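You operate a simulated robot arm through the tools that you are given. There is no shell and no other tool. Be economical: measure what you need, move in short steps, check, and stop when the job is done.

The job below is to be done with a simulated two-armed robot. You get a single attempt, and the scene is never put back.

TASK
Fetch the blue cloth and set it on the slat belt before the pusher. Pick up the metal post with one hand, pass it to the other hand and put it on the 200 m and over shelf. Put the lemon pack on the bench top away on the slat belt behind the gate. Put the orange suction cup on the slat belt before the curve away on the bench top. Take the yellow card bundle and leave it on the top of the steel table. Put the Small flap folder from the slat belt before the curve on the top of the blue table. Turn the brake dial to 1. Pull the right bench drawer open. The order is free. Set down upright: lemon pack, orange suction cup, flap folder.

Only the result counts: the job must be done as asked and must still hold three seconds after the hand-in. Knocking over, shifting, dropping, spilling or breaking anything else fails it. Flat cloth is picked up by pressing the open fingertips on it (5 to 10 N) and closing them slowly along it; thin cloth reads only 2 to 8 mm in the jaws.

THE ROBOT
Two 7-joint arms with two-finger parallel grippers on one trunk, on a base that drives. Base frame: it is fixed to the floor where the robot stands at the start and does not move with it; the origin is under the middle of the robot, x ahead of it, y to its left, z up; the surface under the hand at the start is at about z = 0.78. Units: m, rad, N and s.
The left shoulder is at the start at [0.02, 0.113, 1.222], the right one opposite. With the tool pointing down near the work surface each hand reaches from about 0.1 to 0.58 m from the robot's upright axis, wherever it stands, measured 20 degrees to its own side. Places, roughly: 200 m and over shelf [-6.1, 1.8, 1]; bench top [-4, -0.1, 0.8]; blue cloth (11x7x3 cm) [0.7, 0, 0.8]; brake dial [8.2, -11.3, 0.5]; flap folder [3, -5, 1.25]; lemon pack [-3.75, -0.25, 1]; metal post [-3.5, 0.25, 1]; orange suction cup (5x5x5 cm) [3.4, -5.1, 1.1]; right bench drawer [-4.6, -0.8, 0.7]; slat belt before the pusher (20x34 cm) [2.92, -2.82, 1.1]; slat belt behind the gate [3.3, -2.3, 1.1]; top of the blue table [3.7, -1.6, 1.1]; top of the steel table [4.3, -1.9, 0.9]; yellow card bundle [3.25, -5.25, 1]. Payload 1.57 kg a hand.
The TCP of each hand is the grasp point between the finger pads, 0.03 m short of the fingertips. In the tool frame z runs along the fingers and y along their closing line. Largest opening 0.08 m; finger width 0.017, thickness 0.012; the body of the gripper, 0.04 by 0.082 m, starts 0.08 m behind the TCP.
Orientation is that of the tool frame in the base frame, as a unit quaternion [x, y, z, w]. With the fingers straight down and closing along the base's y, the tool's x points along the base's -x, its y along +y and its z along -z.

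THE INTERFACE
- The arms move only by the tool arm_command. It takes "left_deltas", "right_deltas" or both (then of equal length, played together; a hand with none holds still); each is one flat list of numbers, 7 for each row, row after row: the shift along the base's x, y, z in m, then the turn, a rotation vector about the base's x, y, z in rad, then the opening, from 0 (shut) to 1 (fully open). In form: [dx, dy, dz, wx, wy, wz, claw, dx, dy, dz, wx, wy, wz, claw, ...]. A call has 1 to 12 rows; each row is the pose to reach, as a shift and turn from the pose commanded when the call began. A row lasts 0.2 s, in which the tool goes at most 0.05 m and 0.15 rad; a call with a longer step from one row to the next is refused whole, and so is a gripper value outside its range. A pose out of reach is approached as far as the arm can. The call stops where the force on the tool passes 40 N (or 10 N more than at its start, if that is more) or the arm is blocked; 0.2 s more then pass. The fingers move at their own pace (about 0.045 m/s each) and stop on an object; they squeeze with about 40 N. The grip force told is the motor's: it shows also when the fingers shut on nothing. Time passes only in rows, and 0.2 s behind the last, so rows that repeat a pose let the fingers close. It gives the time, the measured TCP pose, the force on the tool (base axes), the opening and the grip force at its end, in the units of the frame above (readings bear some noise), with the torque about the TCP (base axes, N m) and any sound that the robot's microphone picked up.
- Cameras (640 x 400 px; columns grow to the right, rows downward): "scene" is now at [0.0992, 0.0067, 1.3531]; the picture's right is [0.06, -1.00, 0.00], its down [-0.52, -0.03, -0.85] and it looks along [0.85, 0.05, -0.52] (base axes); focal length 271 px, centre (320, 200). "left" rides on the left gripper at [0.072, 0.007, -0.122] in its tool frame; the picture's right is [-0.09, 1.00, 0.00], its down [-0.84, -0.08, -0.54] and it looks along [-0.54, -0.05, 0.84] (tool axes); focal length 238 px, centre (320, 200). "right" rides on the right gripper at [0.072, -0.007, -0.122] in its tool frame; the picture's right is [0.09, 1.00, 0.00], its down [-0.84, 0.08, -0.54] and it looks along [-0.54, 0.05, 0.84] (tool axes); focal length 238 px, centre (320, 200). There is no depth. A picture from a camera that has moved, and an enlarged one, comes with that camera's place and axes in the base frame and with its lens.
- capture(camera): a new picture of that camera. It takes no simulated time.
- raise_lower(by): slides the trunk up (or, below 0, down) by that many m; the arms and the scene camera ride with it, the base frame stays. It gives what a move gives, with no picture.
- drive_base(legs): drives the robot by 1 to 6 legs, each [ahead, left, turn to the left] in m, m and rad, along the robot's own axes; the way and the turn of a leg run together, so that a leg with both is an arc; at most 1.5 m and 3.142 rad a leg. The arms and the cameras ride along, it lands a little off, and it stops where it bumps. It gives what a move gives.
- pan_tilt(pan, tilt): turns the head with the scene camera to pan (to the left, within 1.396 rad either way) and tilt (down, from -0.506 to 1.204), counted from straight ahead of the robot. It gives what a move gives.
- zoom(camera, box): a new picture of the part [left, top, right, bottom] of that camera's present view, enlarged. It takes no simulated time.
- finish_job(): hands the job in; it is judged then, once.

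Go step by step. Nothing tells you exact positions but the pictures and the camera data: compare them with the known pose of the tool, close in by small moves and look again before you grip or let go. The budget is 217 turns and 208 pictures, counting those below and the enlarged ones. Unless the task says otherwise, let go and move clear before handing in.

The tools are called after "Request:" as a command line: name --argument value ..., lists and objects as JSON in quotes. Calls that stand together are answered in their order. arm_command: Moves the arms, as the interface text tells. Its arguments: {"type":"object","properties":{"left_deltas":{"type":"array","items":{"type":"number"}},"right_deltas":{"type":"array","items":{"type":"number"}}},"required":[]} The other tools are called the same way: raise_lower (by) slides the trunk up or down; drive_base (legs) drives the base; pan_tilt (pan, tilt) turns the head that bears the scene camera; capture (camera) takes a picture; zoom (camera, box) takes an enlarged picture of a part of a camera's view; finish_job () hands the job in.

At the start:

```text
t: 0.0
left_eef_pos: [0.4371, 0.2144, 1.0942]
left_orientation: [0.0, 1.0, -0.001, 0.0]
left_wrist_force: [-1.3, -0.3, -0.3]
left_ft_torque: [-0.01, -0.04, 0.05]
left_opening: 0.0799
left_gripper_force: 0.1
right_eef_pos: [0.5052, -0.2296, 1.0782]
right_orientation: [-0.001, 1.0, 0.0, 0.0]
right_wrist_force: [0.8, -0.5, 0.1]
right_ft_torque: [0.01, -0.01, 0.01]
right_opening: 0.0799
right_gripper_force: 0.0
trunk travel left (down, up): [-0.275, 0.295]
robot x, y, heading: [0.0011, -0.0007, -0.001]
head pan, tilt: [0.061, 0.548]
```

scene: 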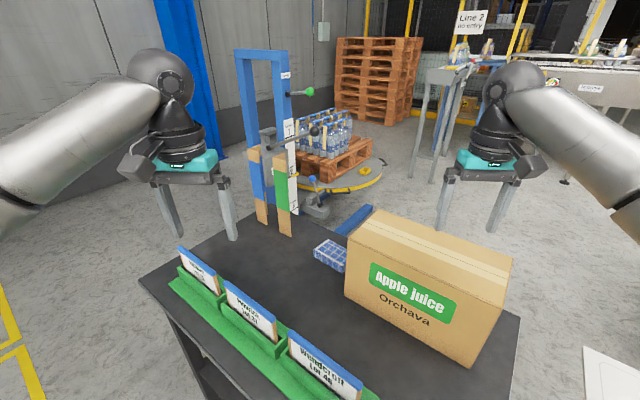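
right: 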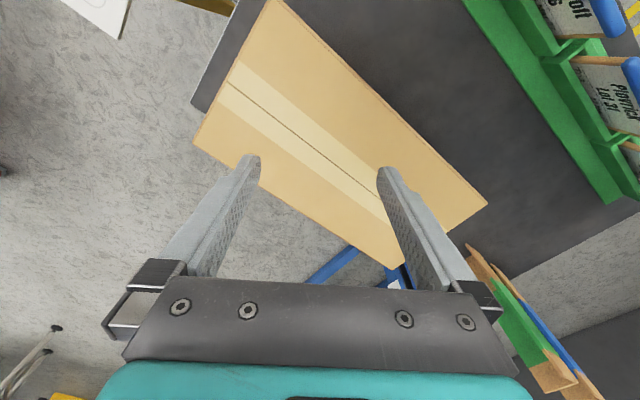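
left: 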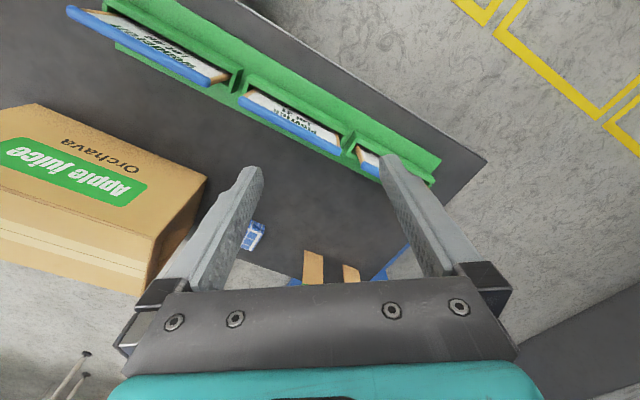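

The blue checked cloth lies on the black bench, left-behind the juice carton and to the right of the blue/green frame. I look closer before reaching.

Request:
zoom --camera "scene" --box '[220, 180, 420, 305]'

Request:
zoom --camera "left" --box '[200, 180, 420, 300]'

```text
3.20 times, centred on (320, 242) of scene
camera zoom: at [0.0992, 0.0067, 1.3531], right [0.06, -1.0, 0.0], down [-0.52, -0.03, -0.85], along [0.85, 0.05, -0.52], focal length 868 px, centre (320, 64)
```

zoom: 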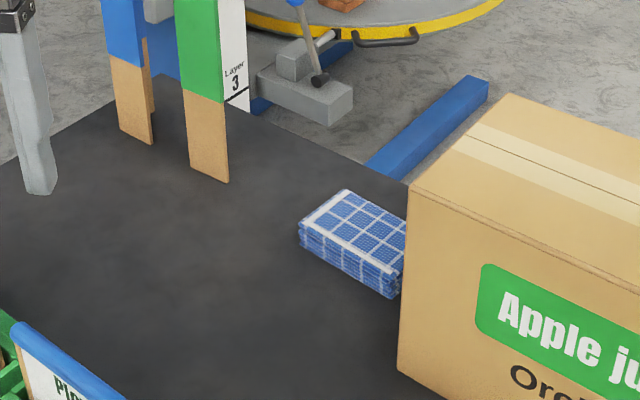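

```text
2.91 times, centred on (310, 240) of left
camera zoom: at [0.3657, 0.2201, 1.2153], right [0.09, 1.0, 0.0], down [0.84, -0.08, 0.54], along [0.54, -0.05, -0.84], focal length 693 px, centre (349, 84)
```

zoom: 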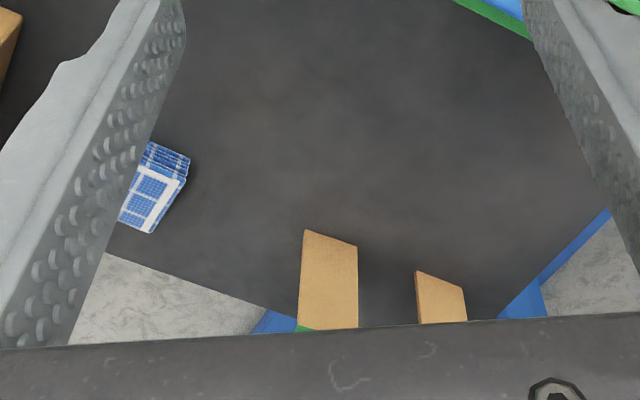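

The cloth centre computes to about (0.70, 0.00), turned with the bench, and out of straight-down reach. I look down to see how close the bench is to the base before driving.

Request:
pan_tilt --pan 0 --tilt 1.2

Request:
capture --camera "scene"

```text
t: 1.0
left_eef_pos: [0.4375, 0.2148, 1.0941]
left_orientation: [0.0, 1.0, 0.0, 0.0]
left_wrist_force: [-0.8, 0.7, -0.2]
left_ft_torque: [0.03, 0.02, 0.0]
left_opening: 0.08
left_gripper_force: 0.0
right_eef_pos: [0.5057, -0.2304, 1.0789]
right_orientation: [0.0, 1.0, -0.001, 0.0]
right_wrist_force: [0.1, -0.7, 0.0]
right_ft_torque: [0.03, 0.01, 0.0]
right_opening: 0.0797
right_gripper_force: 0.0
trunk travel left (down, up): [-0.275, 0.295]
robot x, y, heading: [-0.0023, 0.0003, -0.0]
head pan, tilt: [0.0, 1.201]
```

```text
202 pictures are left
camera scene: at [0.0655, 0.0012, 1.3039], right [0.0, -1.0, 0.0], down [-0.93, 0.0, -0.36], along [0.36, 0.0, -0.93], focal length 271 px, centre (320, 200)
```

scene: 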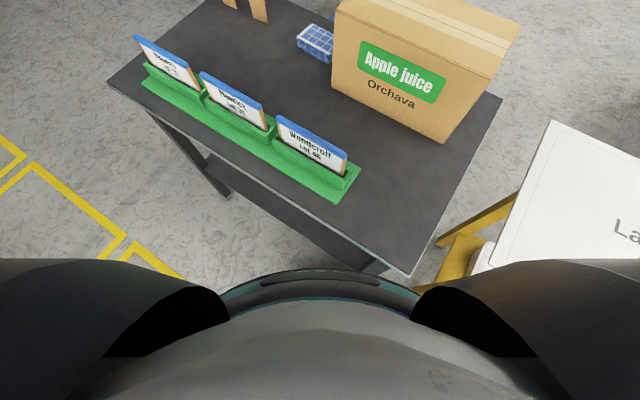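

The bench corner is about 0.2 m from the robot's axis, so I'll slide along the bench's left-front edge and turn right a little so that the right hand can reach the cloth.

Request:
drive_base --legs '[[0.0, 0.06, 0.0], [0.205, 0.275, 0.0], [0.0, 0.0, -0.24]]'

Request:
capture --camera "right"

Request:
capture --camera "scene"

```text
t: 4.7
left_eef_pos: [0.6789, 0.4417, 1.094]
left_orientation: [0.118, 0.993, 0.0, 0.0]
left_wrist_force: [0.4, -0.1, -0.6]
left_ft_torque: [0.02, 0.0, -0.02]
left_opening: 0.0801
left_gripper_force: 0.1
right_eef_pos: [0.6393, -0.0062, 1.0785]
right_orientation: [0.118, 0.993, 0.001, 0.0]
right_wrist_force: [0.6, -0.4, -0.4]
right_ft_torque: [0.01, 0.01, 0.02]
right_opening: 0.0799
right_gripper_force: 0.0
trunk travel left (down, up): [-0.275, 0.295]
robot x, y, heading: [0.2005, 0.3365, -0.238]
head pan, tilt: [0.0, 1.201]
```

```text
201 pictures are left
camera right: at [0.568, 0.0048, 1.2009], right [0.14, 0.99, 0.0], down [0.83, -0.12, 0.54], along [0.54, -0.08, -0.84], focal length 238 px, centre (320, 200)
```

right: 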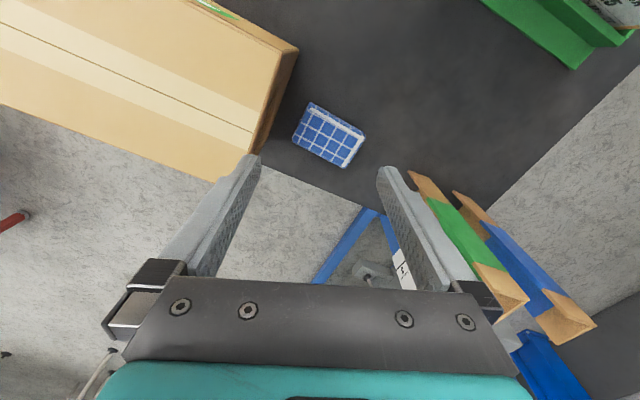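

```text
200 pictures are left
camera scene: at [0.2667, 0.3217, 1.3039], right [-0.24, -0.97, 0.0], down [-0.91, 0.22, -0.36], along [0.35, -0.09, -0.93], focal length 271 px, centre (320, 200)
```

scene: 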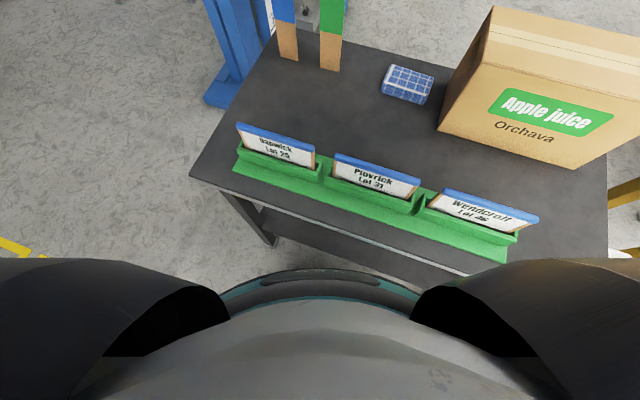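

The cloth centre is at about (0.695, 0.0), its short side along −0.58 rad. I turn the right hand so the fingers close over the short side, with the camera side away from the carton.

Request:
arm_command --right_deltas '[0.005, 0.001, 0, 0, 0, -0.148, 1, 0.01, 0.002, 0, 0, 0, -0.296, 1, 0.015, 0.003, 0, 0, 0, -0.444, 1, 0.02, 0.005, 0, 0, 0, -0.592, 1, 0.025, 0.006, 0, 0, 0, -0.74, 1, 0.03, 0.007, 0, 0, 0, -0.888, 1, 0.035, 0.008, 0, 0, 0, -1.036, 1, 0.04, 0.01, 0, 0, 0, -1.184, 1, 0.045, 0.011, 0, 0, 0, -1.332, 1, 0.05, 0.012, 0, 0, 0, -1.48, 1, 0.055, 0.013, 0, 0, 0, -1.628, 1, 0.061, 0.014, 0, 0, 0, -1.776, 1]'

Request:
capture --camera "right"

Request:
capture --camera "scene"

```text
t: 7.3
left_eef_pos: [0.6796, 0.442, 1.0938]
left_orientation: [0.118, 0.993, 0.001, 0.0]
left_wrist_force: [0.0, 0.5, -0.1]
left_ft_torque: [0.0, 0.05, -0.02]
left_opening: 0.08
left_gripper_force: 0.1
right_eef_pos: [0.701, 0.0081, 1.0785]
right_orientation: [0.846, 0.534, -0.001, 0.0]
right_wrist_force: [0.5, -0.5, 0.9]
right_ft_torque: [0.01, -0.02, 0.02]
right_opening: 0.08
right_gripper_force: 0.1
trunk travel left (down, up): [-0.275, 0.295]
robot x, y, heading: [0.2055, 0.3367, -0.238]
head pan, tilt: [0.0, 1.201]
```

```text
199 pictures are left
camera right: at [0.7257, 0.0764, 1.2005], right [0.94, -0.35, 0.0], down [-0.29, -0.79, 0.54], along [-0.19, -0.51, -0.84], focal length 238 px, centre (320, 200)
```

right: 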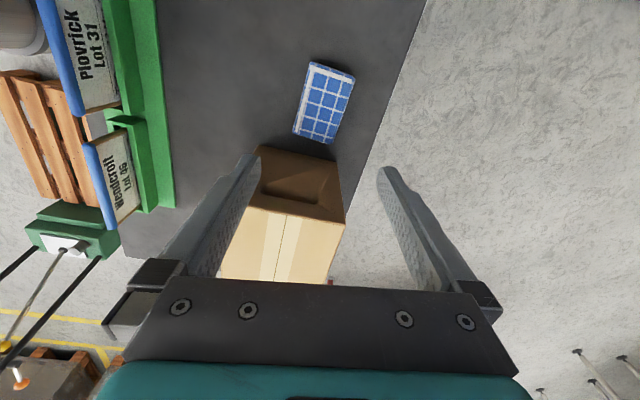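

```text
198 pictures are left
camera scene: at [0.2669, 0.3221, 1.3039], right [-0.24, -0.97, 0.0], down [-0.91, 0.22, -0.36], along [0.35, -0.09, -0.93], focal length 271 px, centre (320, 200)
```

scene: 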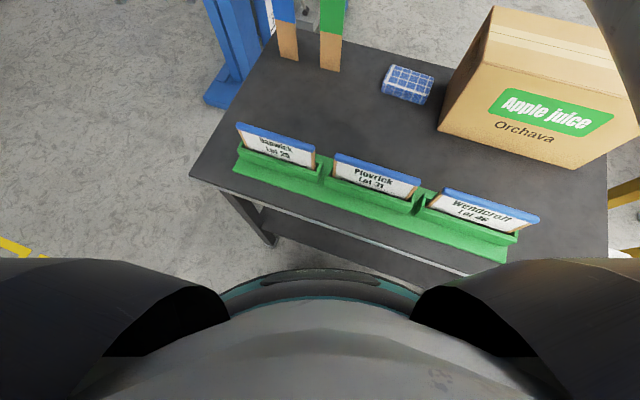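

Hand is over the cloth; I add a small turn and descend to just above it, then check.

Request:
arm_command --right_deltas '[0.001, -0.002, -0.04, 0, 0, -0.1, 1, 0.002, -0.004, -0.08, 0, 0, -0.2, 1, 0.002, -0.004, -0.12, 0, 0, -0.2, 1, 0.002, -0.004, -0.16, 0, 0, -0.2, 1, 0.002, -0.004, -0.19, 0, 0, -0.2, 1, 0.002, -0.004, -0.212, 0, 0, -0.2, 1]'

Request:
capture --camera "right"

Request:
capture --camera "scene"

```text
t: 8.7
left_eef_pos: [0.6786, 0.4416, 1.0943]
left_orientation: [0.118, 0.993, 0.001, 0.0]
left_wrist_force: [-0.7, -0.6, -1.0]
left_ft_torque: [-0.02, 0.02, -0.01]
left_opening: 0.0798
left_gripper_force: 0.0
right_eef_pos: [0.7012, 0.0044, 0.8656]
right_orientation: [0.895, 0.447, 0.0, 0.0]
right_wrist_force: [0.7, 0.2, 0.0]
right_ft_torque: [-0.01, -0.01, 0.0]
right_opening: 0.0799
right_gripper_force: 0.1
trunk travel left (down, up): [-0.275, 0.295]
robot x, y, heading: [0.203, 0.3393, -0.239]
head pan, tilt: [0.0, 1.201]
```

```text
197 pictures are left
camera right: at [0.7393, 0.0661, 0.9886], right [0.85, -0.52, 0.0], down [-0.44, -0.72, 0.54], along [-0.28, -0.46, -0.84], focal length 238 px, centre (320, 200)
```

right: 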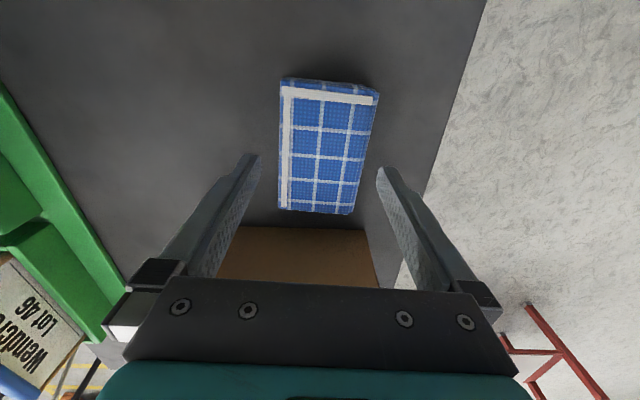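

```text
196 pictures are left
camera scene: at [0.2669, 0.3221, 1.3039], right [-0.24, -0.97, 0.0], down [-0.91, 0.22, -0.36], along [0.35, -0.09, -0.93], focal length 271 px, centre (320, 200)
```

scene: 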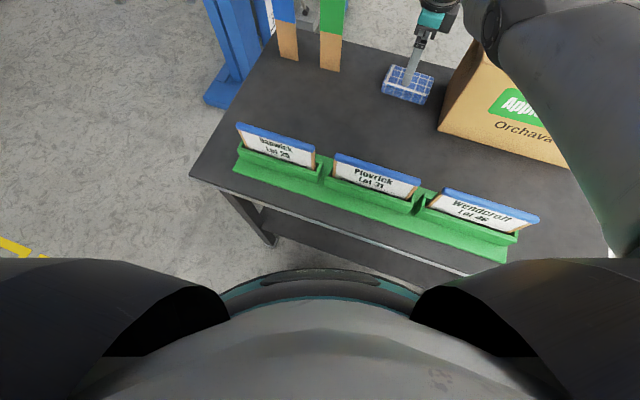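

Fingers straddle the cloth within a few mm; a 2 mm correction, then down and close.

Request:
arm_command --right_deltas '[0.0016, -0.0014, -0.015, 0, 0, -0.005, 1, 0.0016, -0.0014, -0.03, 0, 0, -0.005, 1, 0.0016, -0.0014, -0.04, 0, 0, -0.005, 1, 0.0016, -0.0014, -0.048, 0, 0, -0.005, 1]'

Request:
capture --camera "right"

```text
t: 9.7
left_eef_pos: [0.679, 0.442, 1.0948]
left_orientation: [0.119, 0.993, -0.001, -0.001]
left_wrist_force: [1.0, -0.5, -0.7]
left_ft_torque: [0.03, 0.03, 0.02]
left_opening: 0.08
left_gripper_force: 0.0
right_eef_pos: [0.6983, 0.0018, 0.8364]
right_orientation: [0.895, 0.445, 0.009, 0.012]
right_wrist_force: [-0.5, -2.4, 9.9]
right_ft_torque: [-0.29, -0.25, -0.04]
right_opening: 0.0799
right_gripper_force: 0.0
right hand out of reach, approached as far as the arm can: row 1, 2, 3, 4
trunk travel left (down, up): [-0.275, 0.295]
robot x, y, heading: [0.2051, 0.3349, -0.238]
head pan, tilt: [0.0, 1.201]
stopped in row 4 (right hand): the force on the tool passed its limit at 43 N (the readings are from after the stop); the commanded pose is now the measured one
```

```text
195 pictures are left
camera right: at [0.7328, 0.0651, 0.959], right [0.85, -0.53, 0.03], down [-0.46, -0.71, 0.54], along [-0.26, -0.47, -0.84], focal length 238 px, centre (320, 200)
```

right: 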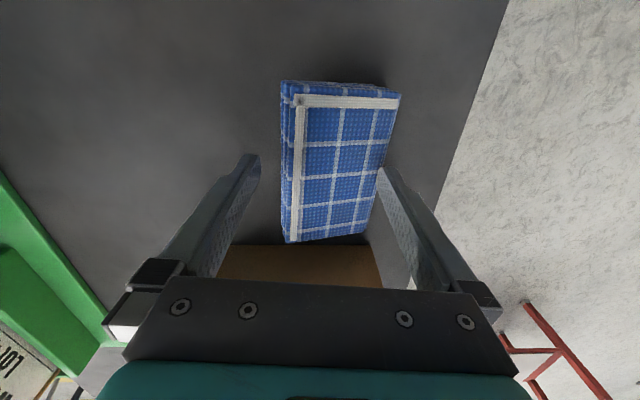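

The right fingertip came down on the cloth's edge because the arm is at its reach limit. I lift off, lower the trunk to gain reach, and look again.

Request:
arm_command --right_deltas '[0.002, -0.001, 0.03, 0.013, 0.027, 0.004, 1, 0.004, 0.0, 0.07, 0.013, 0.027, 0.004, 1, 0.004, 0.0, 0.11, 0.013, 0.027, 0.004, 1, 0.004, 0.0, 0.15, 0.013, 0.027, 0.004, 1]'

Request:
raise_lower --by -0.12

Request:
capture --camera "right"

```text
t: 10.7
left_eef_pos: [0.6787, 0.4413, 1.094]
left_orientation: [0.119, 0.993, 0.0, 0.0]
left_wrist_force: [-0.1, -0.4, -0.2]
left_ft_torque: [-0.01, 0.0, -0.02]
left_opening: 0.08
left_gripper_force: 0.0
right_eef_pos: [0.6997, 0.0032, 0.9836]
right_orientation: [0.895, 0.447, -0.003, -0.004]
right_wrist_force: [0.4, -0.2, 0.0]
right_ft_torque: [-0.03, -0.02, 0.01]
right_opening: 0.0798
right_gripper_force: 0.1
trunk travel left (down, up): [-0.275, 0.295]
robot x, y, heading: [0.201, 0.3326, -0.237]
head pan, tilt: [0.0, 1.201]
```

```text
t: 12.2
left_eef_pos: [0.6792, 0.4419, 0.9751]
left_orientation: [0.118, 0.993, 0.0, 0.0]
left_wrist_force: [-0.3, 0.3, -0.7]
left_ft_torque: [0.02, 0.02, 0.01]
left_opening: 0.08
left_gripper_force: 0.1
right_eef_pos: [0.6996, 0.003, 0.8635]
right_orientation: [0.895, 0.447, -0.003, -0.003]
right_wrist_force: [0.2, -0.1, -0.4]
right_ft_torque: [-0.02, 0.02, 0.0]
right_opening: 0.0802
right_gripper_force: 0.1
trunk travel left (down, up): [-0.155, 0.415]
robot x, y, heading: [0.2027, 0.3362, -0.232]
head pan, tilt: [0.0, 1.201]
```

```text
194 pictures are left
camera right: at [0.738, 0.0644, 0.9858], right [0.85, -0.52, -0.01], down [-0.44, -0.72, 0.54], along [-0.29, -0.46, -0.84], focal length 238 px, centre (320, 200)
```

right: 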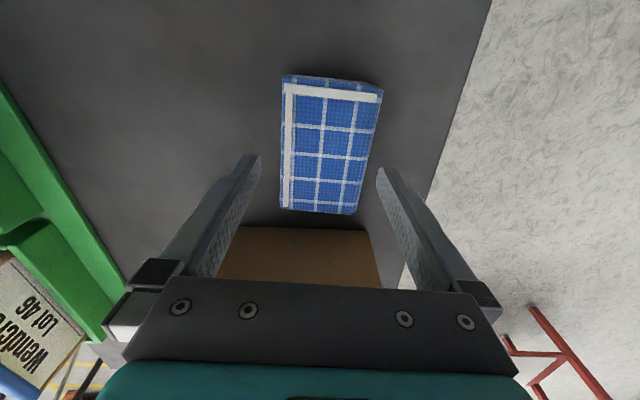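

Cloth hasn't moved. With the trunk lower I descend again with a 3 mm correction.

Request:
arm_command --right_deltas '[0.003, -0.0022, -0.015, -0.004, -0.007, 0, 1, 0.003, -0.0022, -0.03, -0.004, -0.007, 0, 1, 0.003, -0.0022, -0.04, -0.004, -0.007, 0, 1, 0.003, -0.0022, -0.048, -0.004, -0.007, 0, 1]'

Request:
capture --camera "right"

```text
t: 13.2
left_eef_pos: [0.6789, 0.4417, 0.9738]
left_orientation: [0.118, 0.993, 0.0, 0.0]
left_wrist_force: [-0.4, 0.6, -0.2]
left_ft_torque: [0.02, -0.02, -0.02]
left_opening: 0.0801
left_gripper_force: 0.0
right_eef_pos: [0.7013, -0.0004, 0.8147]
right_orientation: [0.894, 0.447, 0.0, 0.0]
right_wrist_force: [0.4, 0.7, -0.2]
right_ft_torque: [0.01, 0.0, -0.03]
right_opening: 0.08
right_gripper_force: 0.1
trunk travel left (down, up): [-0.155, 0.415]
robot x, y, heading: [0.203, 0.3396, -0.236]
head pan, tilt: [0.0, 1.201]
```

```text
193 pictures are left
camera right: at [0.74, 0.0625, 0.9373], right [0.85, -0.52, 0.0], down [-0.44, -0.71, 0.54], along [-0.28, -0.46, -0.84], focal length 238 px, centre (320, 200)
```

right: 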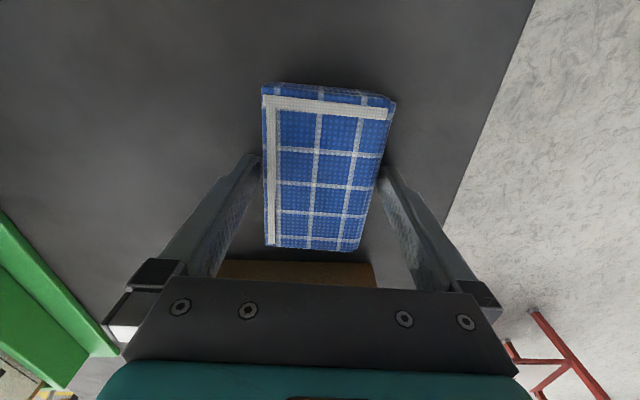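

Fingers now straddle the cloth near the bench surface. I close and lift.

Request:
arm_command --right_deltas '[0, 0, 0, 0, 0, 0, 0.7, 0, 0, 0, 0, 0, 0, 0.4, 0, 0, 0, 0, 0, 0, 0, 0, 0, 0, 0, 0, 0, 0, 0, 0, 0, 0, 0, 0, 0, 0, 0, 0, 0, 0, 0, 0]'

Request:
capture --camera "right"

```text
t: 14.6
left_eef_pos: [0.6788, 0.4407, 0.9742]
left_orientation: [0.118, 0.993, 0.0, 0.0]
left_wrist_force: [0.2, -0.5, 0.5]
left_ft_torque: [-0.01, -0.01, 0.0]
left_opening: 0.08
left_gripper_force: 0.0
right_eef_pos: [0.7018, 0.0009, 0.8145]
right_orientation: [0.895, 0.447, 0.0, 0.0]
right_wrist_force: [-0.7, -0.1, -0.3]
right_ft_torque: [-0.04, 0.04, 0.0]
right_opening: 0.0668
right_gripper_force: 40.1
trunk travel left (down, up): [-0.155, 0.415]
robot x, y, heading: [0.203, 0.3411, -0.236]
head pan, tilt: [0.0, 1.201]
```

```text
192 pictures are left
camera right: at [0.74, 0.0627, 0.9374], right [0.85, -0.52, 0.0], down [-0.44, -0.72, 0.54], along [-0.28, -0.46, -0.84], focal length 238 px, centre (320, 200)
```

right: 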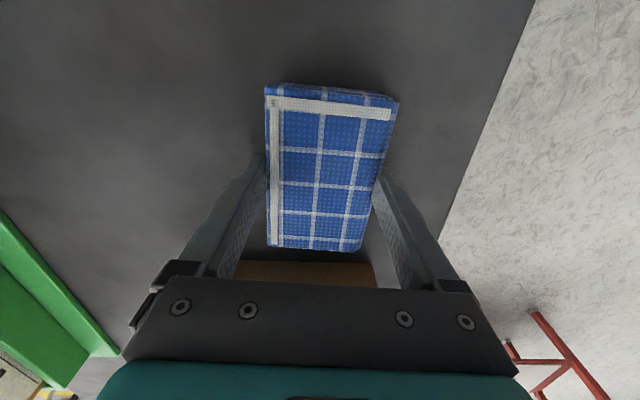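

Gripped at 67 mm. I lift, raise the trunk and look around for the route to the belts.

Request:
arm_command --right_deltas '[0, 0, 0.04, 0, 0, 0, 0, 0, 0, 0.08, 0, 0, 0, 0, 0, 0, 0.12, 0, 0, 0, 0, -0.01, 0.01, 0.16, 0, 0, 0, 0, -0.03, 0.03, 0.2, 0, 0, 0, 0]'

Request:
raise_lower --by 0.3

Request:
pan_tilt --pan -0.9 --tilt 0.35

Request:
capture --camera "scene"

Request:
capture --camera "right"

```text
t: 15.8
left_eef_pos: [0.6785, 0.4423, 0.9746]
left_orientation: [0.118, 0.993, 0.0, 0.001]
left_wrist_force: [-0.3, 0.7, 0.3]
left_ft_torque: [-0.02, -0.01, -0.02]
left_opening: 0.0799
left_gripper_force: 0.0
right_eef_pos: [0.6718, 0.0318, 1.0153]
right_orientation: [0.894, 0.449, 0.0, 0.001]
right_wrist_force: [-0.1, 0.2, 0.2]
right_ft_torque: [0.01, 0.02, -0.01]
right_opening: 0.0666
right_gripper_force: 40.5
trunk travel left (down, up): [-0.155, 0.415]
robot x, y, heading: [0.2008, 0.3348, -0.241]
head pan, tilt: [0.0, 1.201]
```

```text
t: 18.8
left_eef_pos: [0.6785, 0.4409, 1.2738]
left_orientation: [0.119, 0.993, 0.0, 0.0]
left_wrist_force: [1.2, -0.4, -0.1]
left_ft_torque: [-0.01, 0.01, 0.0]
left_opening: 0.0801
left_gripper_force: 0.0
right_eef_pos: [0.6717, 0.0307, 1.3145]
right_orientation: [0.894, 0.447, 0.0, 0.0]
right_wrist_force: [0.4, 0.0, -0.5]
right_ft_torque: [0.02, 0.0, -0.02]
right_opening: 0.0667
right_gripper_force: 40.7
trunk travel left (down, up): [-0.455, 0.115]
robot x, y, heading: [0.2017, 0.3327, -0.238]
head pan, tilt: [0.0, 1.201]
```

```text
t: 20.0
left_eef_pos: [0.6801, 0.4409, 1.2748]
left_orientation: [0.118, 0.993, 0.0, -0.001]
left_wrist_force: [0.7, 0.0, -0.2]
left_ft_torque: [0.01, -0.01, -0.02]
left_opening: 0.0801
left_gripper_force: 0.0
right_eef_pos: [0.6703, 0.0306, 1.3148]
right_orientation: [0.895, 0.447, -0.001, 0.0]
right_wrist_force: [0.5, -0.2, -0.5]
right_ft_torque: [-0.01, 0.01, -0.01]
right_opening: 0.0668
right_gripper_force: 40.1
trunk travel left (down, up): [-0.455, 0.115]
robot x, y, heading: [0.2048, 0.3358, -0.239]
head pan, tilt: [-0.901, 0.351]
```

```text
191 pictures are left
camera scene: at [0.2515, 0.2505, 1.5512], right [-0.91, -0.42, 0.0], down [-0.14, 0.31, -0.94], along [0.39, -0.85, -0.34], focal length 271 px, centre (320, 200)
```

scene: 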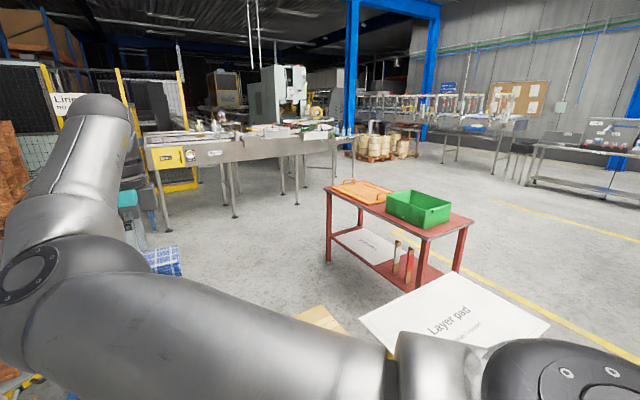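

```text
190 pictures are left
camera right: at [0.709, 0.0923, 1.4373], right [0.85, -0.52, 0.0], down [-0.44, -0.72, 0.54], along [-0.28, -0.46, -0.84], focal length 238 px, centre (320, 200)
```

right: 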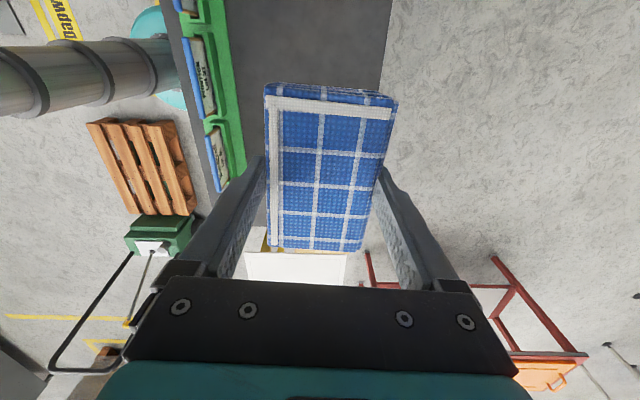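

The cloth is held. The lemon pack and post stand 4 m behind me, so I back off the bench and turn round to fetch the lemon pack with the free left hand first.

Request:
drive_base --legs '[[-0.45, 0.0, 0.0], [0, 0, 1.5]]'

Request:
pan_tilt --pan 0.8 --tilt 0.3

Request:
capture --camera "scene"

```text
t: 22.2
left_eef_pos: [0.3415, 0.5233, 1.2753]
left_orientation: [0.119, 0.993, -0.001, 0.002]
left_wrist_force: [-0.5, 1.3, 0.2]
left_ft_torque: [-0.01, -0.09, -0.04]
left_opening: 0.08
left_gripper_force: 0.1
right_eef_pos: [0.3351, 0.1123, 1.3162]
right_orientation: [0.894, 0.448, 0.0, 0.002]
right_wrist_force: [-0.7, -0.1, -0.1]
right_ft_torque: [-0.04, -0.12, -0.03]
right_opening: 0.0666
right_gripper_force: 40.2
trunk travel left (down, up): [-0.455, 0.115]
robot x, y, heading: [-0.1291, 0.4182, -0.235]
head pan, tilt: [-0.901, 0.351]
stopped in leg 1: the robot was blocked; the commanded pose is now the measured one
```

```text
t: 23.9
left_eef_pos: [0.3464, 0.5226, 1.2736]
left_orientation: [0.118, 0.993, 0.0, 0.0]
left_wrist_force: [-0.1, -0.1, 0.4]
left_ft_torque: [-0.02, 0.0, 0.02]
left_opening: 0.0799
left_gripper_force: 0.1
right_eef_pos: [0.3386, 0.1111, 1.314]
right_orientation: [0.895, 0.447, 0.0, -0.001]
right_wrist_force: [-0.1, -0.1, 0.4]
right_ft_torque: [0.02, -0.01, 0.0]
right_opening: 0.0669
right_gripper_force: 40.5
trunk travel left (down, up): [-0.455, 0.115]
robot x, y, heading: [-0.128, 0.4177, -0.24]
head pan, tilt: [0.799, 0.3]
```

```text
189 pictures are left
camera scene: at [-0.0408, 0.4649, 1.556], right [0.53, -0.85, 0.0], down [-0.25, -0.16, -0.96], along [0.81, 0.51, -0.3], focal length 271 px, centre (320, 200)
```

scene: 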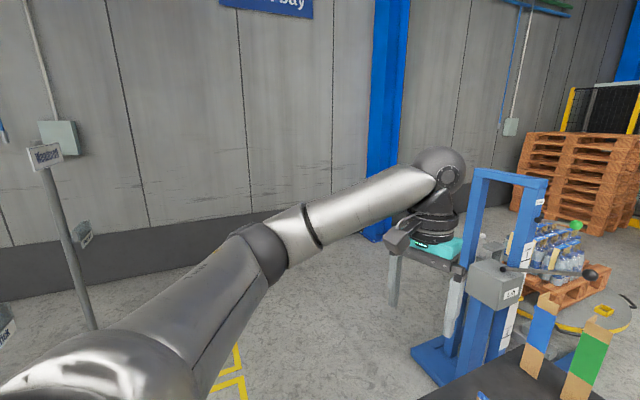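

Something behind blocked the base. I look round on both sides before turning.

Request:
pan_tilt --pan 1.39 --tilt 0.5

Request:
capture --camera "scene"

Request:
pan_tilt --pan -1.39 --tilt 0.5

Request:
capture --camera "scene"

```text
t: 24.9
left_eef_pos: [0.3476, 0.5217, 1.2736]
left_orientation: [0.119, 0.993, 0.0, 0.0]
left_wrist_force: [-0.5, 0.4, -0.4]
left_ft_torque: [-0.02, 0.03, -0.01]
left_opening: 0.0802
left_gripper_force: 0.2
right_eef_pos: [0.339, 0.1099, 1.3133]
right_orientation: [0.894, 0.447, 0.0, -0.001]
right_wrist_force: [-0.5, 0.3, -0.9]
right_ft_torque: [0.01, 0.02, -0.02]
right_opening: 0.067
right_gripper_force: 39.7
trunk travel left (down, up): [-0.455, 0.115]
robot x, y, heading: [-0.1287, 0.4136, -0.239]
head pan, tilt: [1.389, 0.499]
```

```text
188 pictures are left
camera scene: at [-0.0826, 0.4983, 1.5376], right [0.91, -0.41, 0.0], down [-0.2, -0.44, -0.88], along [0.36, 0.8, -0.48], focal length 271 px, centre (320, 200)
```

scene: 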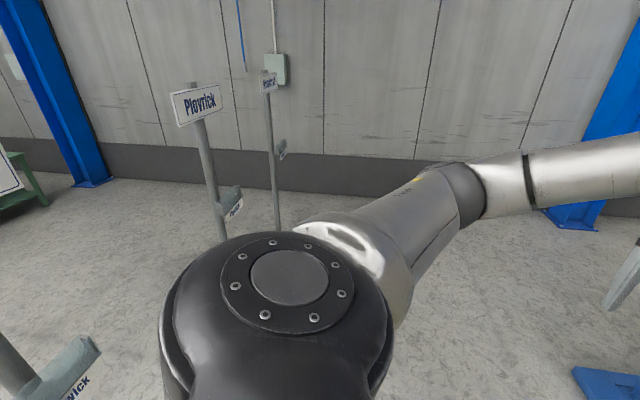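

```text
t: 27.4
left_eef_pos: [0.3466, 0.5214, 1.2744]
left_orientation: [0.118, 0.993, -0.001, 0.0]
left_wrist_force: [0.1, 0.1, 0.0]
left_ft_torque: [-0.02, -0.01, -0.06]
left_opening: 0.0798
left_gripper_force: 0.1
right_eef_pos: [0.339, 0.1113, 1.3135]
right_orientation: [0.895, 0.447, 0.0, -0.001]
right_wrist_force: [0.0, -0.4, -1.1]
right_ft_torque: [-0.02, -0.01, -0.03]
right_opening: 0.0669
right_gripper_force: 40.1
trunk travel left (down, up): [-0.455, 0.115]
robot x, y, heading: [-0.127, 0.4179, -0.237]
head pan, tilt: [-1.389, 0.499]
```

```text
187 pictures are left
camera scene: at [-0.1248, 0.3244, 1.5376], right [-1.0, 0.06, 0.0], down [0.03, 0.48, -0.88], along [-0.05, -0.88, -0.48], focal length 271 px, centre (320, 200)
```

scene: 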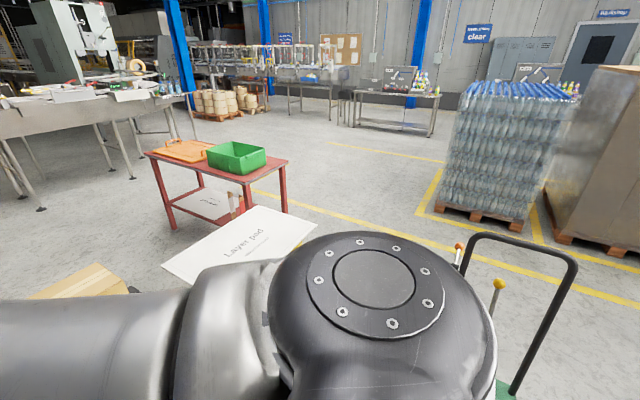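

A hand pallet truck with a pallet sits behind me; the way west is along my left. I sidestep left, turn around, and look west.

Request:
drive_base --legs '[[0.05, 0.0, 0.0], [0.0, 0.5, 0.0], [0, 0, 1.7], [0, 0, 1.6]]'

Request:
pan_tilt --pan 0 --tilt 0.4

Request:
capture --camera "scene"

```text
t: 36.9
left_eef_pos: [-0.3602, 1.1621, 1.2744]
left_orientation: [0.861, -0.508, 0.0, -0.011]
left_wrist_force: [5.0, 4.8, 1.1]
left_ft_torque: [-0.55, 0.62, -0.18]
left_opening: 0.0797
left_gripper_force: 0.1
right_eef_pos: [-0.0781, 1.4385, 1.3134]
right_orientation: [-0.072, 0.997, -0.001, 0.0]
right_wrist_force: [-0.8, -0.1, 0.2]
right_ft_torque: [0.03, -0.01, 0.04]
right_opening: 0.0669
right_gripper_force: 40.2
trunk travel left (down, up): [-0.455, 0.115]
robot x, y, heading: [0.0374, 0.8929, 2.123]
head pan, tilt: [-1.389, 0.499]
stopped in leg 4: the force on the tool passed its limit at 86 N (the readings are from after the stop); the commanded pose is now the measured one
```

```text
t: 38.4
left_eef_pos: [-0.3616, 1.1596, 1.2729]
left_orientation: [0.862, -0.507, -0.001, -0.009]
left_wrist_force: [8.5, 7.9, 1.7]
left_ft_torque: [-0.91, 1.02, -0.27]
left_opening: 0.08
left_gripper_force: 0.1
right_eef_pos: [-0.0778, 1.4387, 1.3133]
right_orientation: [-0.073, 0.997, 0.0, 0.0]
right_wrist_force: [0.1, -0.5, -0.4]
right_ft_torque: [0.01, 0.01, 0.02]
right_opening: 0.0667
right_gripper_force: 39.9
trunk travel left (down, up): [-0.455, 0.115]
robot x, y, heading: [0.0382, 0.8872, 2.119]
head pan, tilt: [0.0, 0.4]
```

```text
186 pictures are left
camera scene: at [-0.0145, 0.9807, 1.5467], right [0.85, 0.52, 0.0], down [0.2, -0.33, -0.92], along [-0.48, 0.79, -0.39], focal length 271 px, centre (320, 200)
```

scene: 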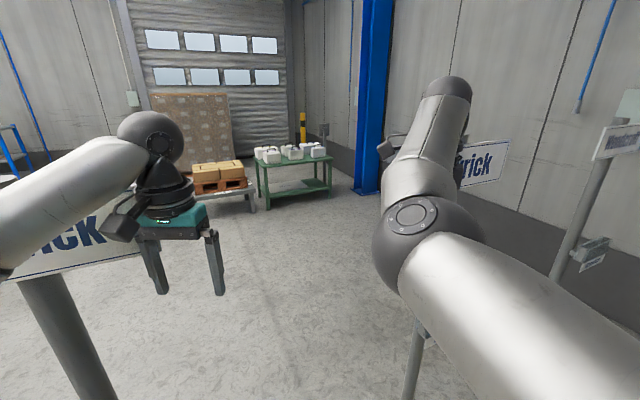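

The left hand touched a sign post. I turn back a bit to release the contact, then look for how the posts stand.

Request:
drive_base --legs '[[0, 0, -0.3]]'

Request:
pan_tilt --pan 1.0 --tilt 0.5

Request:
capture --camera "scene"

Request:
capture --camera "left"

```text
t: 39.8
left_eef_pos: [-0.2658, 1.2668, 1.273]
left_orientation: [0.777, -0.629, 0.002, -0.01]
left_wrist_force: [0.1, 0.0, 0.4]
left_ft_torque: [0.01, 0.02, -0.06]
left_opening: 0.08
left_gripper_force: 0.1
right_eef_pos: [0.0874, 1.4474, 1.3141]
right_orientation: [0.076, 0.997, 0.0, 0.0]
right_wrist_force: [0.1, -0.4, -0.4]
right_ft_torque: [-0.03, 0.03, -0.01]
right_opening: 0.0665
right_gripper_force: 39.6
trunk travel left (down, up): [-0.455, 0.115]
robot x, y, heading: [0.0357, 0.8904, 1.822]
head pan, tilt: [0.0, 0.4]
```

```text
t: 41.0
left_eef_pos: [-0.2661, 1.2651, 1.2728]
left_orientation: [0.776, -0.63, 0.002, -0.01]
left_wrist_force: [0.4, -0.7, 0.1]
left_ft_torque: [0.0, 0.01, -0.02]
left_opening: 0.0802
left_gripper_force: 0.0
right_eef_pos: [0.0869, 1.4466, 1.3142]
right_orientation: [0.075, 0.997, -0.001, 0.001]
right_wrist_force: [0.4, 0.6, -0.4]
right_ft_torque: [0.02, -0.04, 0.01]
right_opening: 0.067
right_gripper_force: 40.4
trunk travel left (down, up): [-0.455, 0.115]
robot x, y, heading: [0.036, 0.8869, 1.824]
head pan, tilt: [1.0, 0.499]
```

```text
185 pictures are left
camera scene: at [-0.0517, 0.9299, 1.5376], right [0.32, 0.95, 0.0], down [0.45, -0.15, -0.88], along [-0.83, 0.28, -0.48], focal length 271 px, centre (320, 200)
```

scene: 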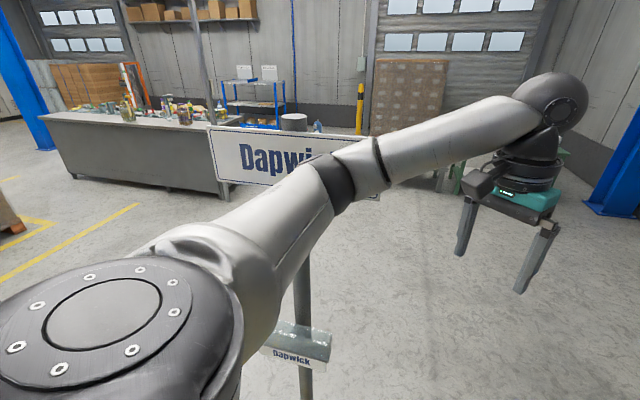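

```text
184 pictures are left
camera left: at [-0.2597, 1.1909, 1.3939], right [-0.99, -0.12, -0.02], down [-0.11, 0.83, 0.55], along [-0.05, 0.55, -0.83], focal length 238 px, centre (320, 200)
```

left: 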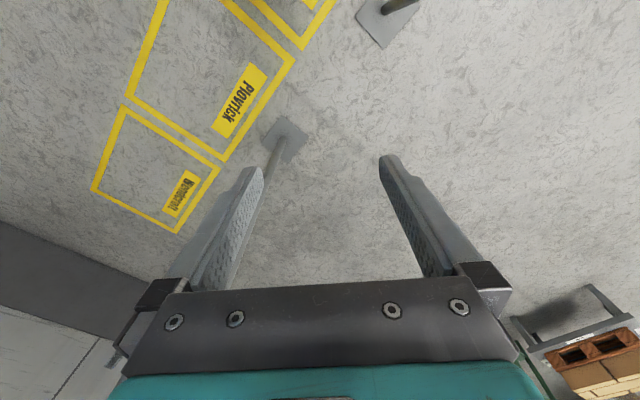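

The sign posts stand at about (−0.52, 1.07) and (−0.08, 1.71). I turn to face south, lower the trunk under the sign boards, and will slip out west sideways between the pallet and the post with my back to the post.

Request:
drive_base --legs '[[0, 0, -1.7], [0, 0, -1.69]]'

Request:
raise_lower --by -0.33

Request:
pan_tilt --pan -1.1 --tilt 0.7

Request:
capture --camera "scene"

Request:
capture --camera "right"

```text
t: 49.6
left_eef_pos: [0.2386, 0.4514, 1.2731]
left_orientation: [0.722, 0.692, -0.01, -0.002]
left_wrist_force: [0.2, 0.0, 0.1]
left_ft_torque: [0.02, -0.01, 0.01]
left_opening: 0.08
left_gripper_force: 0.0
right_eef_pos: [-0.1493, 0.3635, 1.3137]
right_orientation: [0.98, -0.2, 0.0, -0.001]
right_wrist_force: [0.4, 0.3, -0.3]
right_ft_torque: [-0.02, 0.01, -0.05]
right_opening: 0.0669
right_gripper_force: 40.6
trunk travel left (down, up): [-0.455, 0.115]
robot x, y, heading: [0.0383, 0.8894, -1.568]
head pan, tilt: [1.0, 0.499]
```

```text
t: 52.9
left_eef_pos: [0.239, 0.4513, 0.9434]
left_orientation: [0.722, 0.692, -0.009, -0.003]
left_wrist_force: [-0.1, -0.4, 0.9]
left_ft_torque: [0.0, -0.04, 0.0]
left_opening: 0.0801
left_gripper_force: 0.0
right_eef_pos: [-0.1489, 0.3632, 0.984]
right_orientation: [0.98, -0.2, 0.001, -0.001]
right_wrist_force: [-0.6, 0.3, -0.7]
right_ft_torque: [0.01, 0.0, -0.01]
right_opening: 0.0668
right_gripper_force: 40.3
trunk travel left (down, up): [-0.125, 0.445]
robot x, y, heading: [0.0352, 0.8901, -1.572]
head pan, tilt: [1.0, 0.499]
```

```text
t: 54.9
left_eef_pos: [0.2378, 0.4519, 0.9434]
left_orientation: [0.721, 0.692, -0.009, -0.002]
left_wrist_force: [-0.5, -0.1, 0.3]
left_ft_torque: [0.0, -0.02, 0.01]
left_opening: 0.0801
left_gripper_force: 0.1
right_eef_pos: [-0.1483, 0.3643, 0.9844]
right_orientation: [0.98, -0.2, 0.0, -0.001]
right_wrist_force: [-0.7, -0.2, -0.5]
right_ft_torque: [-0.01, 0.01, 0.0]
right_opening: 0.0666
right_gripper_force: 39.1
trunk travel left (down, up): [-0.125, 0.445]
robot x, y, heading: [0.0401, 0.8894, -1.57]
head pan, tilt: [-1.1, 0.7]
```

```text
183 pictures are left
camera scene: at [-0.0386, 0.8427, 1.1899], right [-0.45, 0.89, 0.0], down [0.57, 0.29, -0.76], along [-0.68, -0.35, -0.64], focal length 271 px, centre (320, 200)
```

scene: 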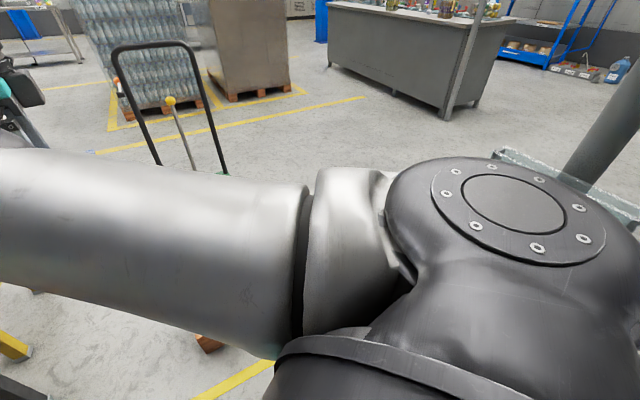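

```text
182 pictures are left
camera right: at [-0.0796, 0.3414, 1.1068], right [-0.31, -0.95, 0.0], down [-0.8, 0.26, 0.54], along [-0.52, 0.17, -0.84], focal length 238 px, centre (320, 200)
```

right: 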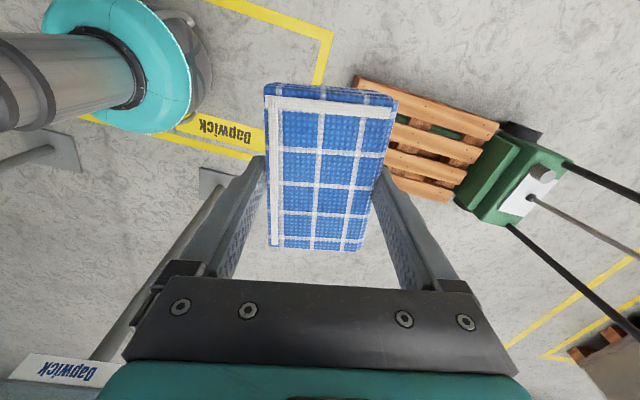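

The gap between the pallet corner (−0.54, 0.46) and the post plate (−0.51, 1.02) is centred at y ≈ 0.735, so I go through it sideways.

Request:
drive_base --legs '[[0.153, -0.2, 0.0], [0.0, -0.5, 0.0], [0.0, -0.7, 0.0]]'

Request:
capture --camera "scene"

```text
t: 62.7
left_eef_pos: [-1.1565, 0.2925, 0.9425]
left_orientation: [0.721, 0.693, -0.01, -0.003]
left_wrist_force: [0.4, 0.8, -0.6]
left_ft_torque: [0.0, -0.02, 0.02]
left_opening: 0.0797
left_gripper_force: 0.0
right_eef_pos: [-1.542, 0.2047, 0.9837]
right_orientation: [0.98, -0.199, 0.001, -0.001]
right_wrist_force: [0.2, 0.4, 0.0]
right_ft_torque: [0.03, -0.01, 0.01]
right_opening: 0.0666
right_gripper_force: 40.3
trunk travel left (down, up): [-0.125, 0.445]
robot x, y, heading: [-1.357, 0.7302, -1.561]
head pan, tilt: [-1.1, 0.7]
```

```text
181 pictures are left
camera scene: at [-1.4351, 0.6832, 1.1899], right [-0.46, 0.89, 0.0], down [0.57, 0.29, -0.76], along [-0.68, -0.35, -0.64], focal length 271 px, centre (320, 200)
```

scene: 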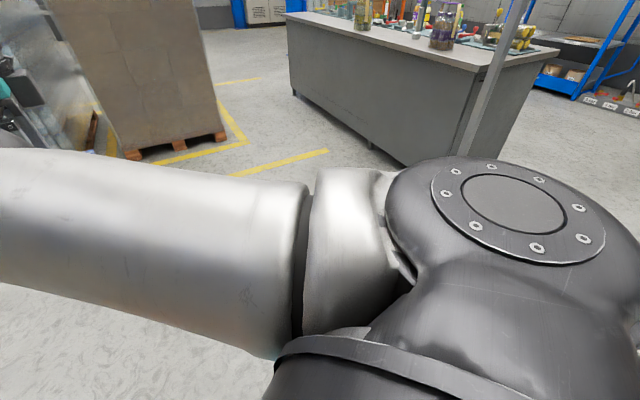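

Through the gap. I turn west, raise the trunk, and look at the bench.

Request:
drive_base --legs '[[0.0, -0.5, 0.0], [0, 0, -1.58]]'

Request:
raise_lower --by 0.25

Request:
pan_tilt --pan 0.25 --tilt 0.3

Request:
capture --camera "scene"

```text
t: 69.5
left_eef_pos: [-2.3, 0.5286, 0.9446]
left_orientation: [1.0, -0.022, -0.005, -0.009]
left_wrist_force: [1.0, -0.6, 0.5]
left_ft_torque: [0.03, 0.01, -0.01]
left_opening: 0.0802
left_gripper_force: 0.1
right_eef_pos: [-2.3872, 0.9153, 0.9838]
right_orientation: [-0.55, 0.835, -0.001, 0.001]
right_wrist_force: [0.3, -0.1, -0.7]
right_ft_torque: [0.0, -0.02, -0.01]
right_opening: 0.0669
right_gripper_force: 39.8
trunk travel left (down, up): [-0.125, 0.445]
robot x, y, heading: [-1.8643, 0.7278, 3.141]
head pan, tilt: [-1.1, 0.7]
```

```text
t: 72.1
left_eef_pos: [-2.2995, 0.5283, 1.1934]
left_orientation: [1.0, -0.021, -0.005, -0.009]
left_wrist_force: [0.1, -0.6, 0.3]
left_ft_torque: [0.02, 0.03, -0.01]
left_opening: 0.0801
left_gripper_force: 0.0
right_eef_pos: [-2.3876, 0.9153, 1.2336]
right_orientation: [-0.55, 0.835, 0.0, 0.001]
right_wrist_force: [-0.4, 0.8, -1.7]
right_ft_torque: [-0.01, -0.01, 0.0]
right_opening: 0.0666
right_gripper_force: 39.4
trunk travel left (down, up): [-0.375, 0.195]
robot x, y, heading: [-1.8586, 0.7272, 3.14]
head pan, tilt: [-1.1, 0.7]
```

```text
t: 73.6
left_eef_pos: [-2.2994, 0.5289, 1.1926]
left_orientation: [1.0, -0.022, -0.006, -0.008]
left_wrist_force: [0.2, 0.6, 0.3]
left_ft_torque: [0.02, 0.0, -0.03]
left_opening: 0.0797
left_gripper_force: 0.1
right_eef_pos: [-2.3875, 0.9142, 1.234]
right_orientation: [-0.551, 0.834, -0.001, 0.0]
right_wrist_force: [0.2, 0.4, -0.5]
right_ft_torque: [0.03, 0.01, 0.01]
right_opening: 0.0667
right_gripper_force: 40.0
trunk travel left (down, up): [-0.375, 0.195]
robot x, y, heading: [-1.8581, 0.7275, 3.14]
head pan, tilt: [0.25, 0.3]
```

```text
180 pictures are left
camera scene: at [-1.9618, 0.7064, 1.476], right [-0.24, 0.97, 0.0], down [0.29, 0.07, -0.96], along [-0.93, -0.23, -0.3], focal length 271 px, centre (320, 200)
```

scene: 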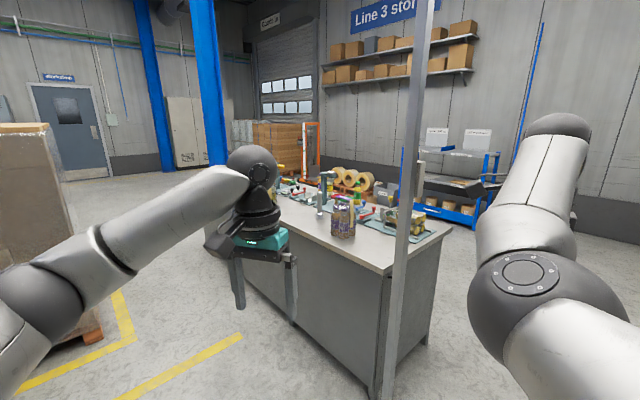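

The bench is ahead. I zoom in on its top.

Request:
zoom --camera "scene" --box '[240, 140, 460, 280]'

Request:
zoom --camera "scene" --box '[380, 120, 520, 220]'

```text
2.86 times, centred on (350, 210) of scene
camera zoom: at [-1.9618, 0.7064, 1.476], right [-0.24, 0.97, 0.0], down [0.29, 0.07, -0.96], along [-0.93, -0.23, -0.3], focal length 775 px, centre (234, 171)
```

zoom: 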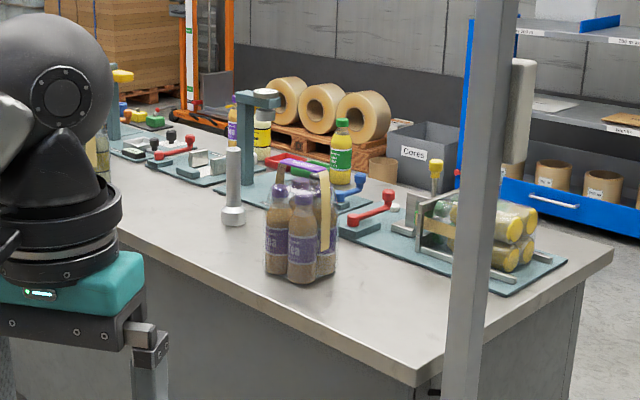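

```text
4.00 times, centred on (450, 170) of scene
camera zoom: at [-1.9618, 0.7064, 1.476], right [-0.24, 0.97, 0.0], down [0.29, 0.07, -0.96], along [-0.93, -0.23, -0.3], focal length 1085 px, centre (-200, 320)
```

zoom: 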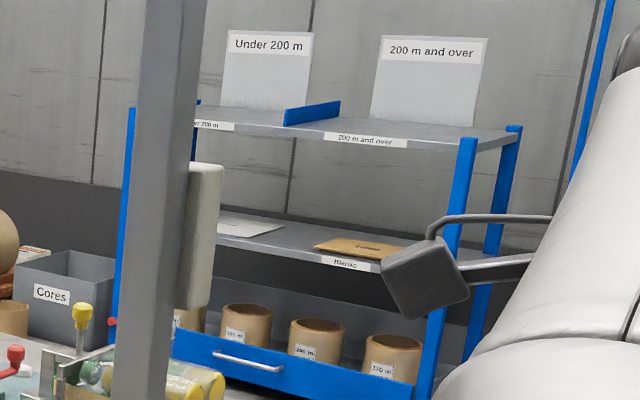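

The metal post (grey rod with white base) stands near the bench's near edge; the lemon pack is hidden behind my wrist. I drive closer, to the bench's near side, facing it.

Request:
drive_base --legs '[[0.7, 0.9, 0.0], [0, 0, -0.6]]'

Request:
pan_tilt --pan 0.1 --tilt 0.45

Request:
capture --camera "scene"

```text
t: 81.0
left_eef_pos: [-3.0502, -0.0726, 1.1942]
left_orientation: [0.947, -0.321, -0.002, -0.01]
left_wrist_force: [0.3, 0.9, 0.4]
left_ft_torque: [-0.02, -0.03, -0.01]
left_opening: 0.08
left_gripper_force: 0.2
right_eef_pos: [-2.9003, 0.295, 1.2338]
right_orientation: [-0.274, 0.962, -0.001, 0.001]
right_wrist_force: [-0.4, -0.5, -0.4]
right_ft_torque: [-0.03, 0.02, -0.02]
right_opening: 0.0667
right_gripper_force: 39.9
trunk travel left (down, up): [-0.375, 0.195]
robot x, y, heading: [-2.5719, -0.1621, 2.527]
head pan, tilt: [0.25, 0.3]
```

```text
t: 81.7
left_eef_pos: [-3.0497, -0.0725, 1.1938]
left_orientation: [0.947, -0.32, -0.003, -0.01]
left_wrist_force: [0.2, -0.1, -0.4]
left_ft_torque: [0.01, -0.02, 0.0]
left_opening: 0.08
left_gripper_force: 0.0
right_eef_pos: [-2.9002, 0.2933, 1.2342]
right_orientation: [-0.275, 0.962, -0.001, 0.001]
right_wrist_force: [0.4, 0.8, -0.2]
right_ft_torque: [-0.01, -0.02, 0.01]
right_opening: 0.0666
right_gripper_force: 40.0
trunk travel left (down, up): [-0.375, 0.195]
robot x, y, heading: [-2.5758, -0.1608, 2.534]
head pan, tilt: [0.099, 0.45]
```

```text
177 pictures are left
camera scene: at [-2.6642, -0.1087, 1.4621], right [0.49, 0.87, 0.0], down [0.38, -0.21, -0.9], along [-0.79, 0.44, -0.43], focal length 271 px, centre (320, 200)
```

scene: 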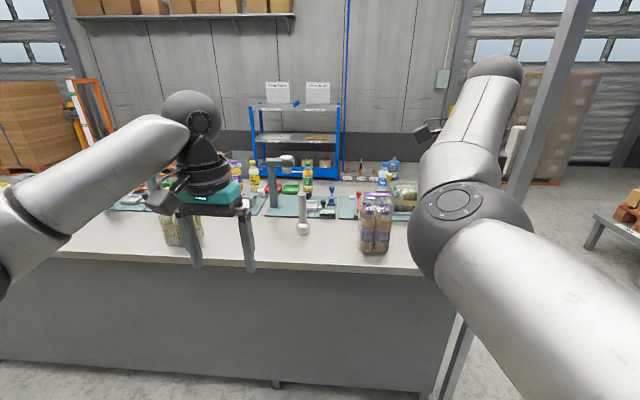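

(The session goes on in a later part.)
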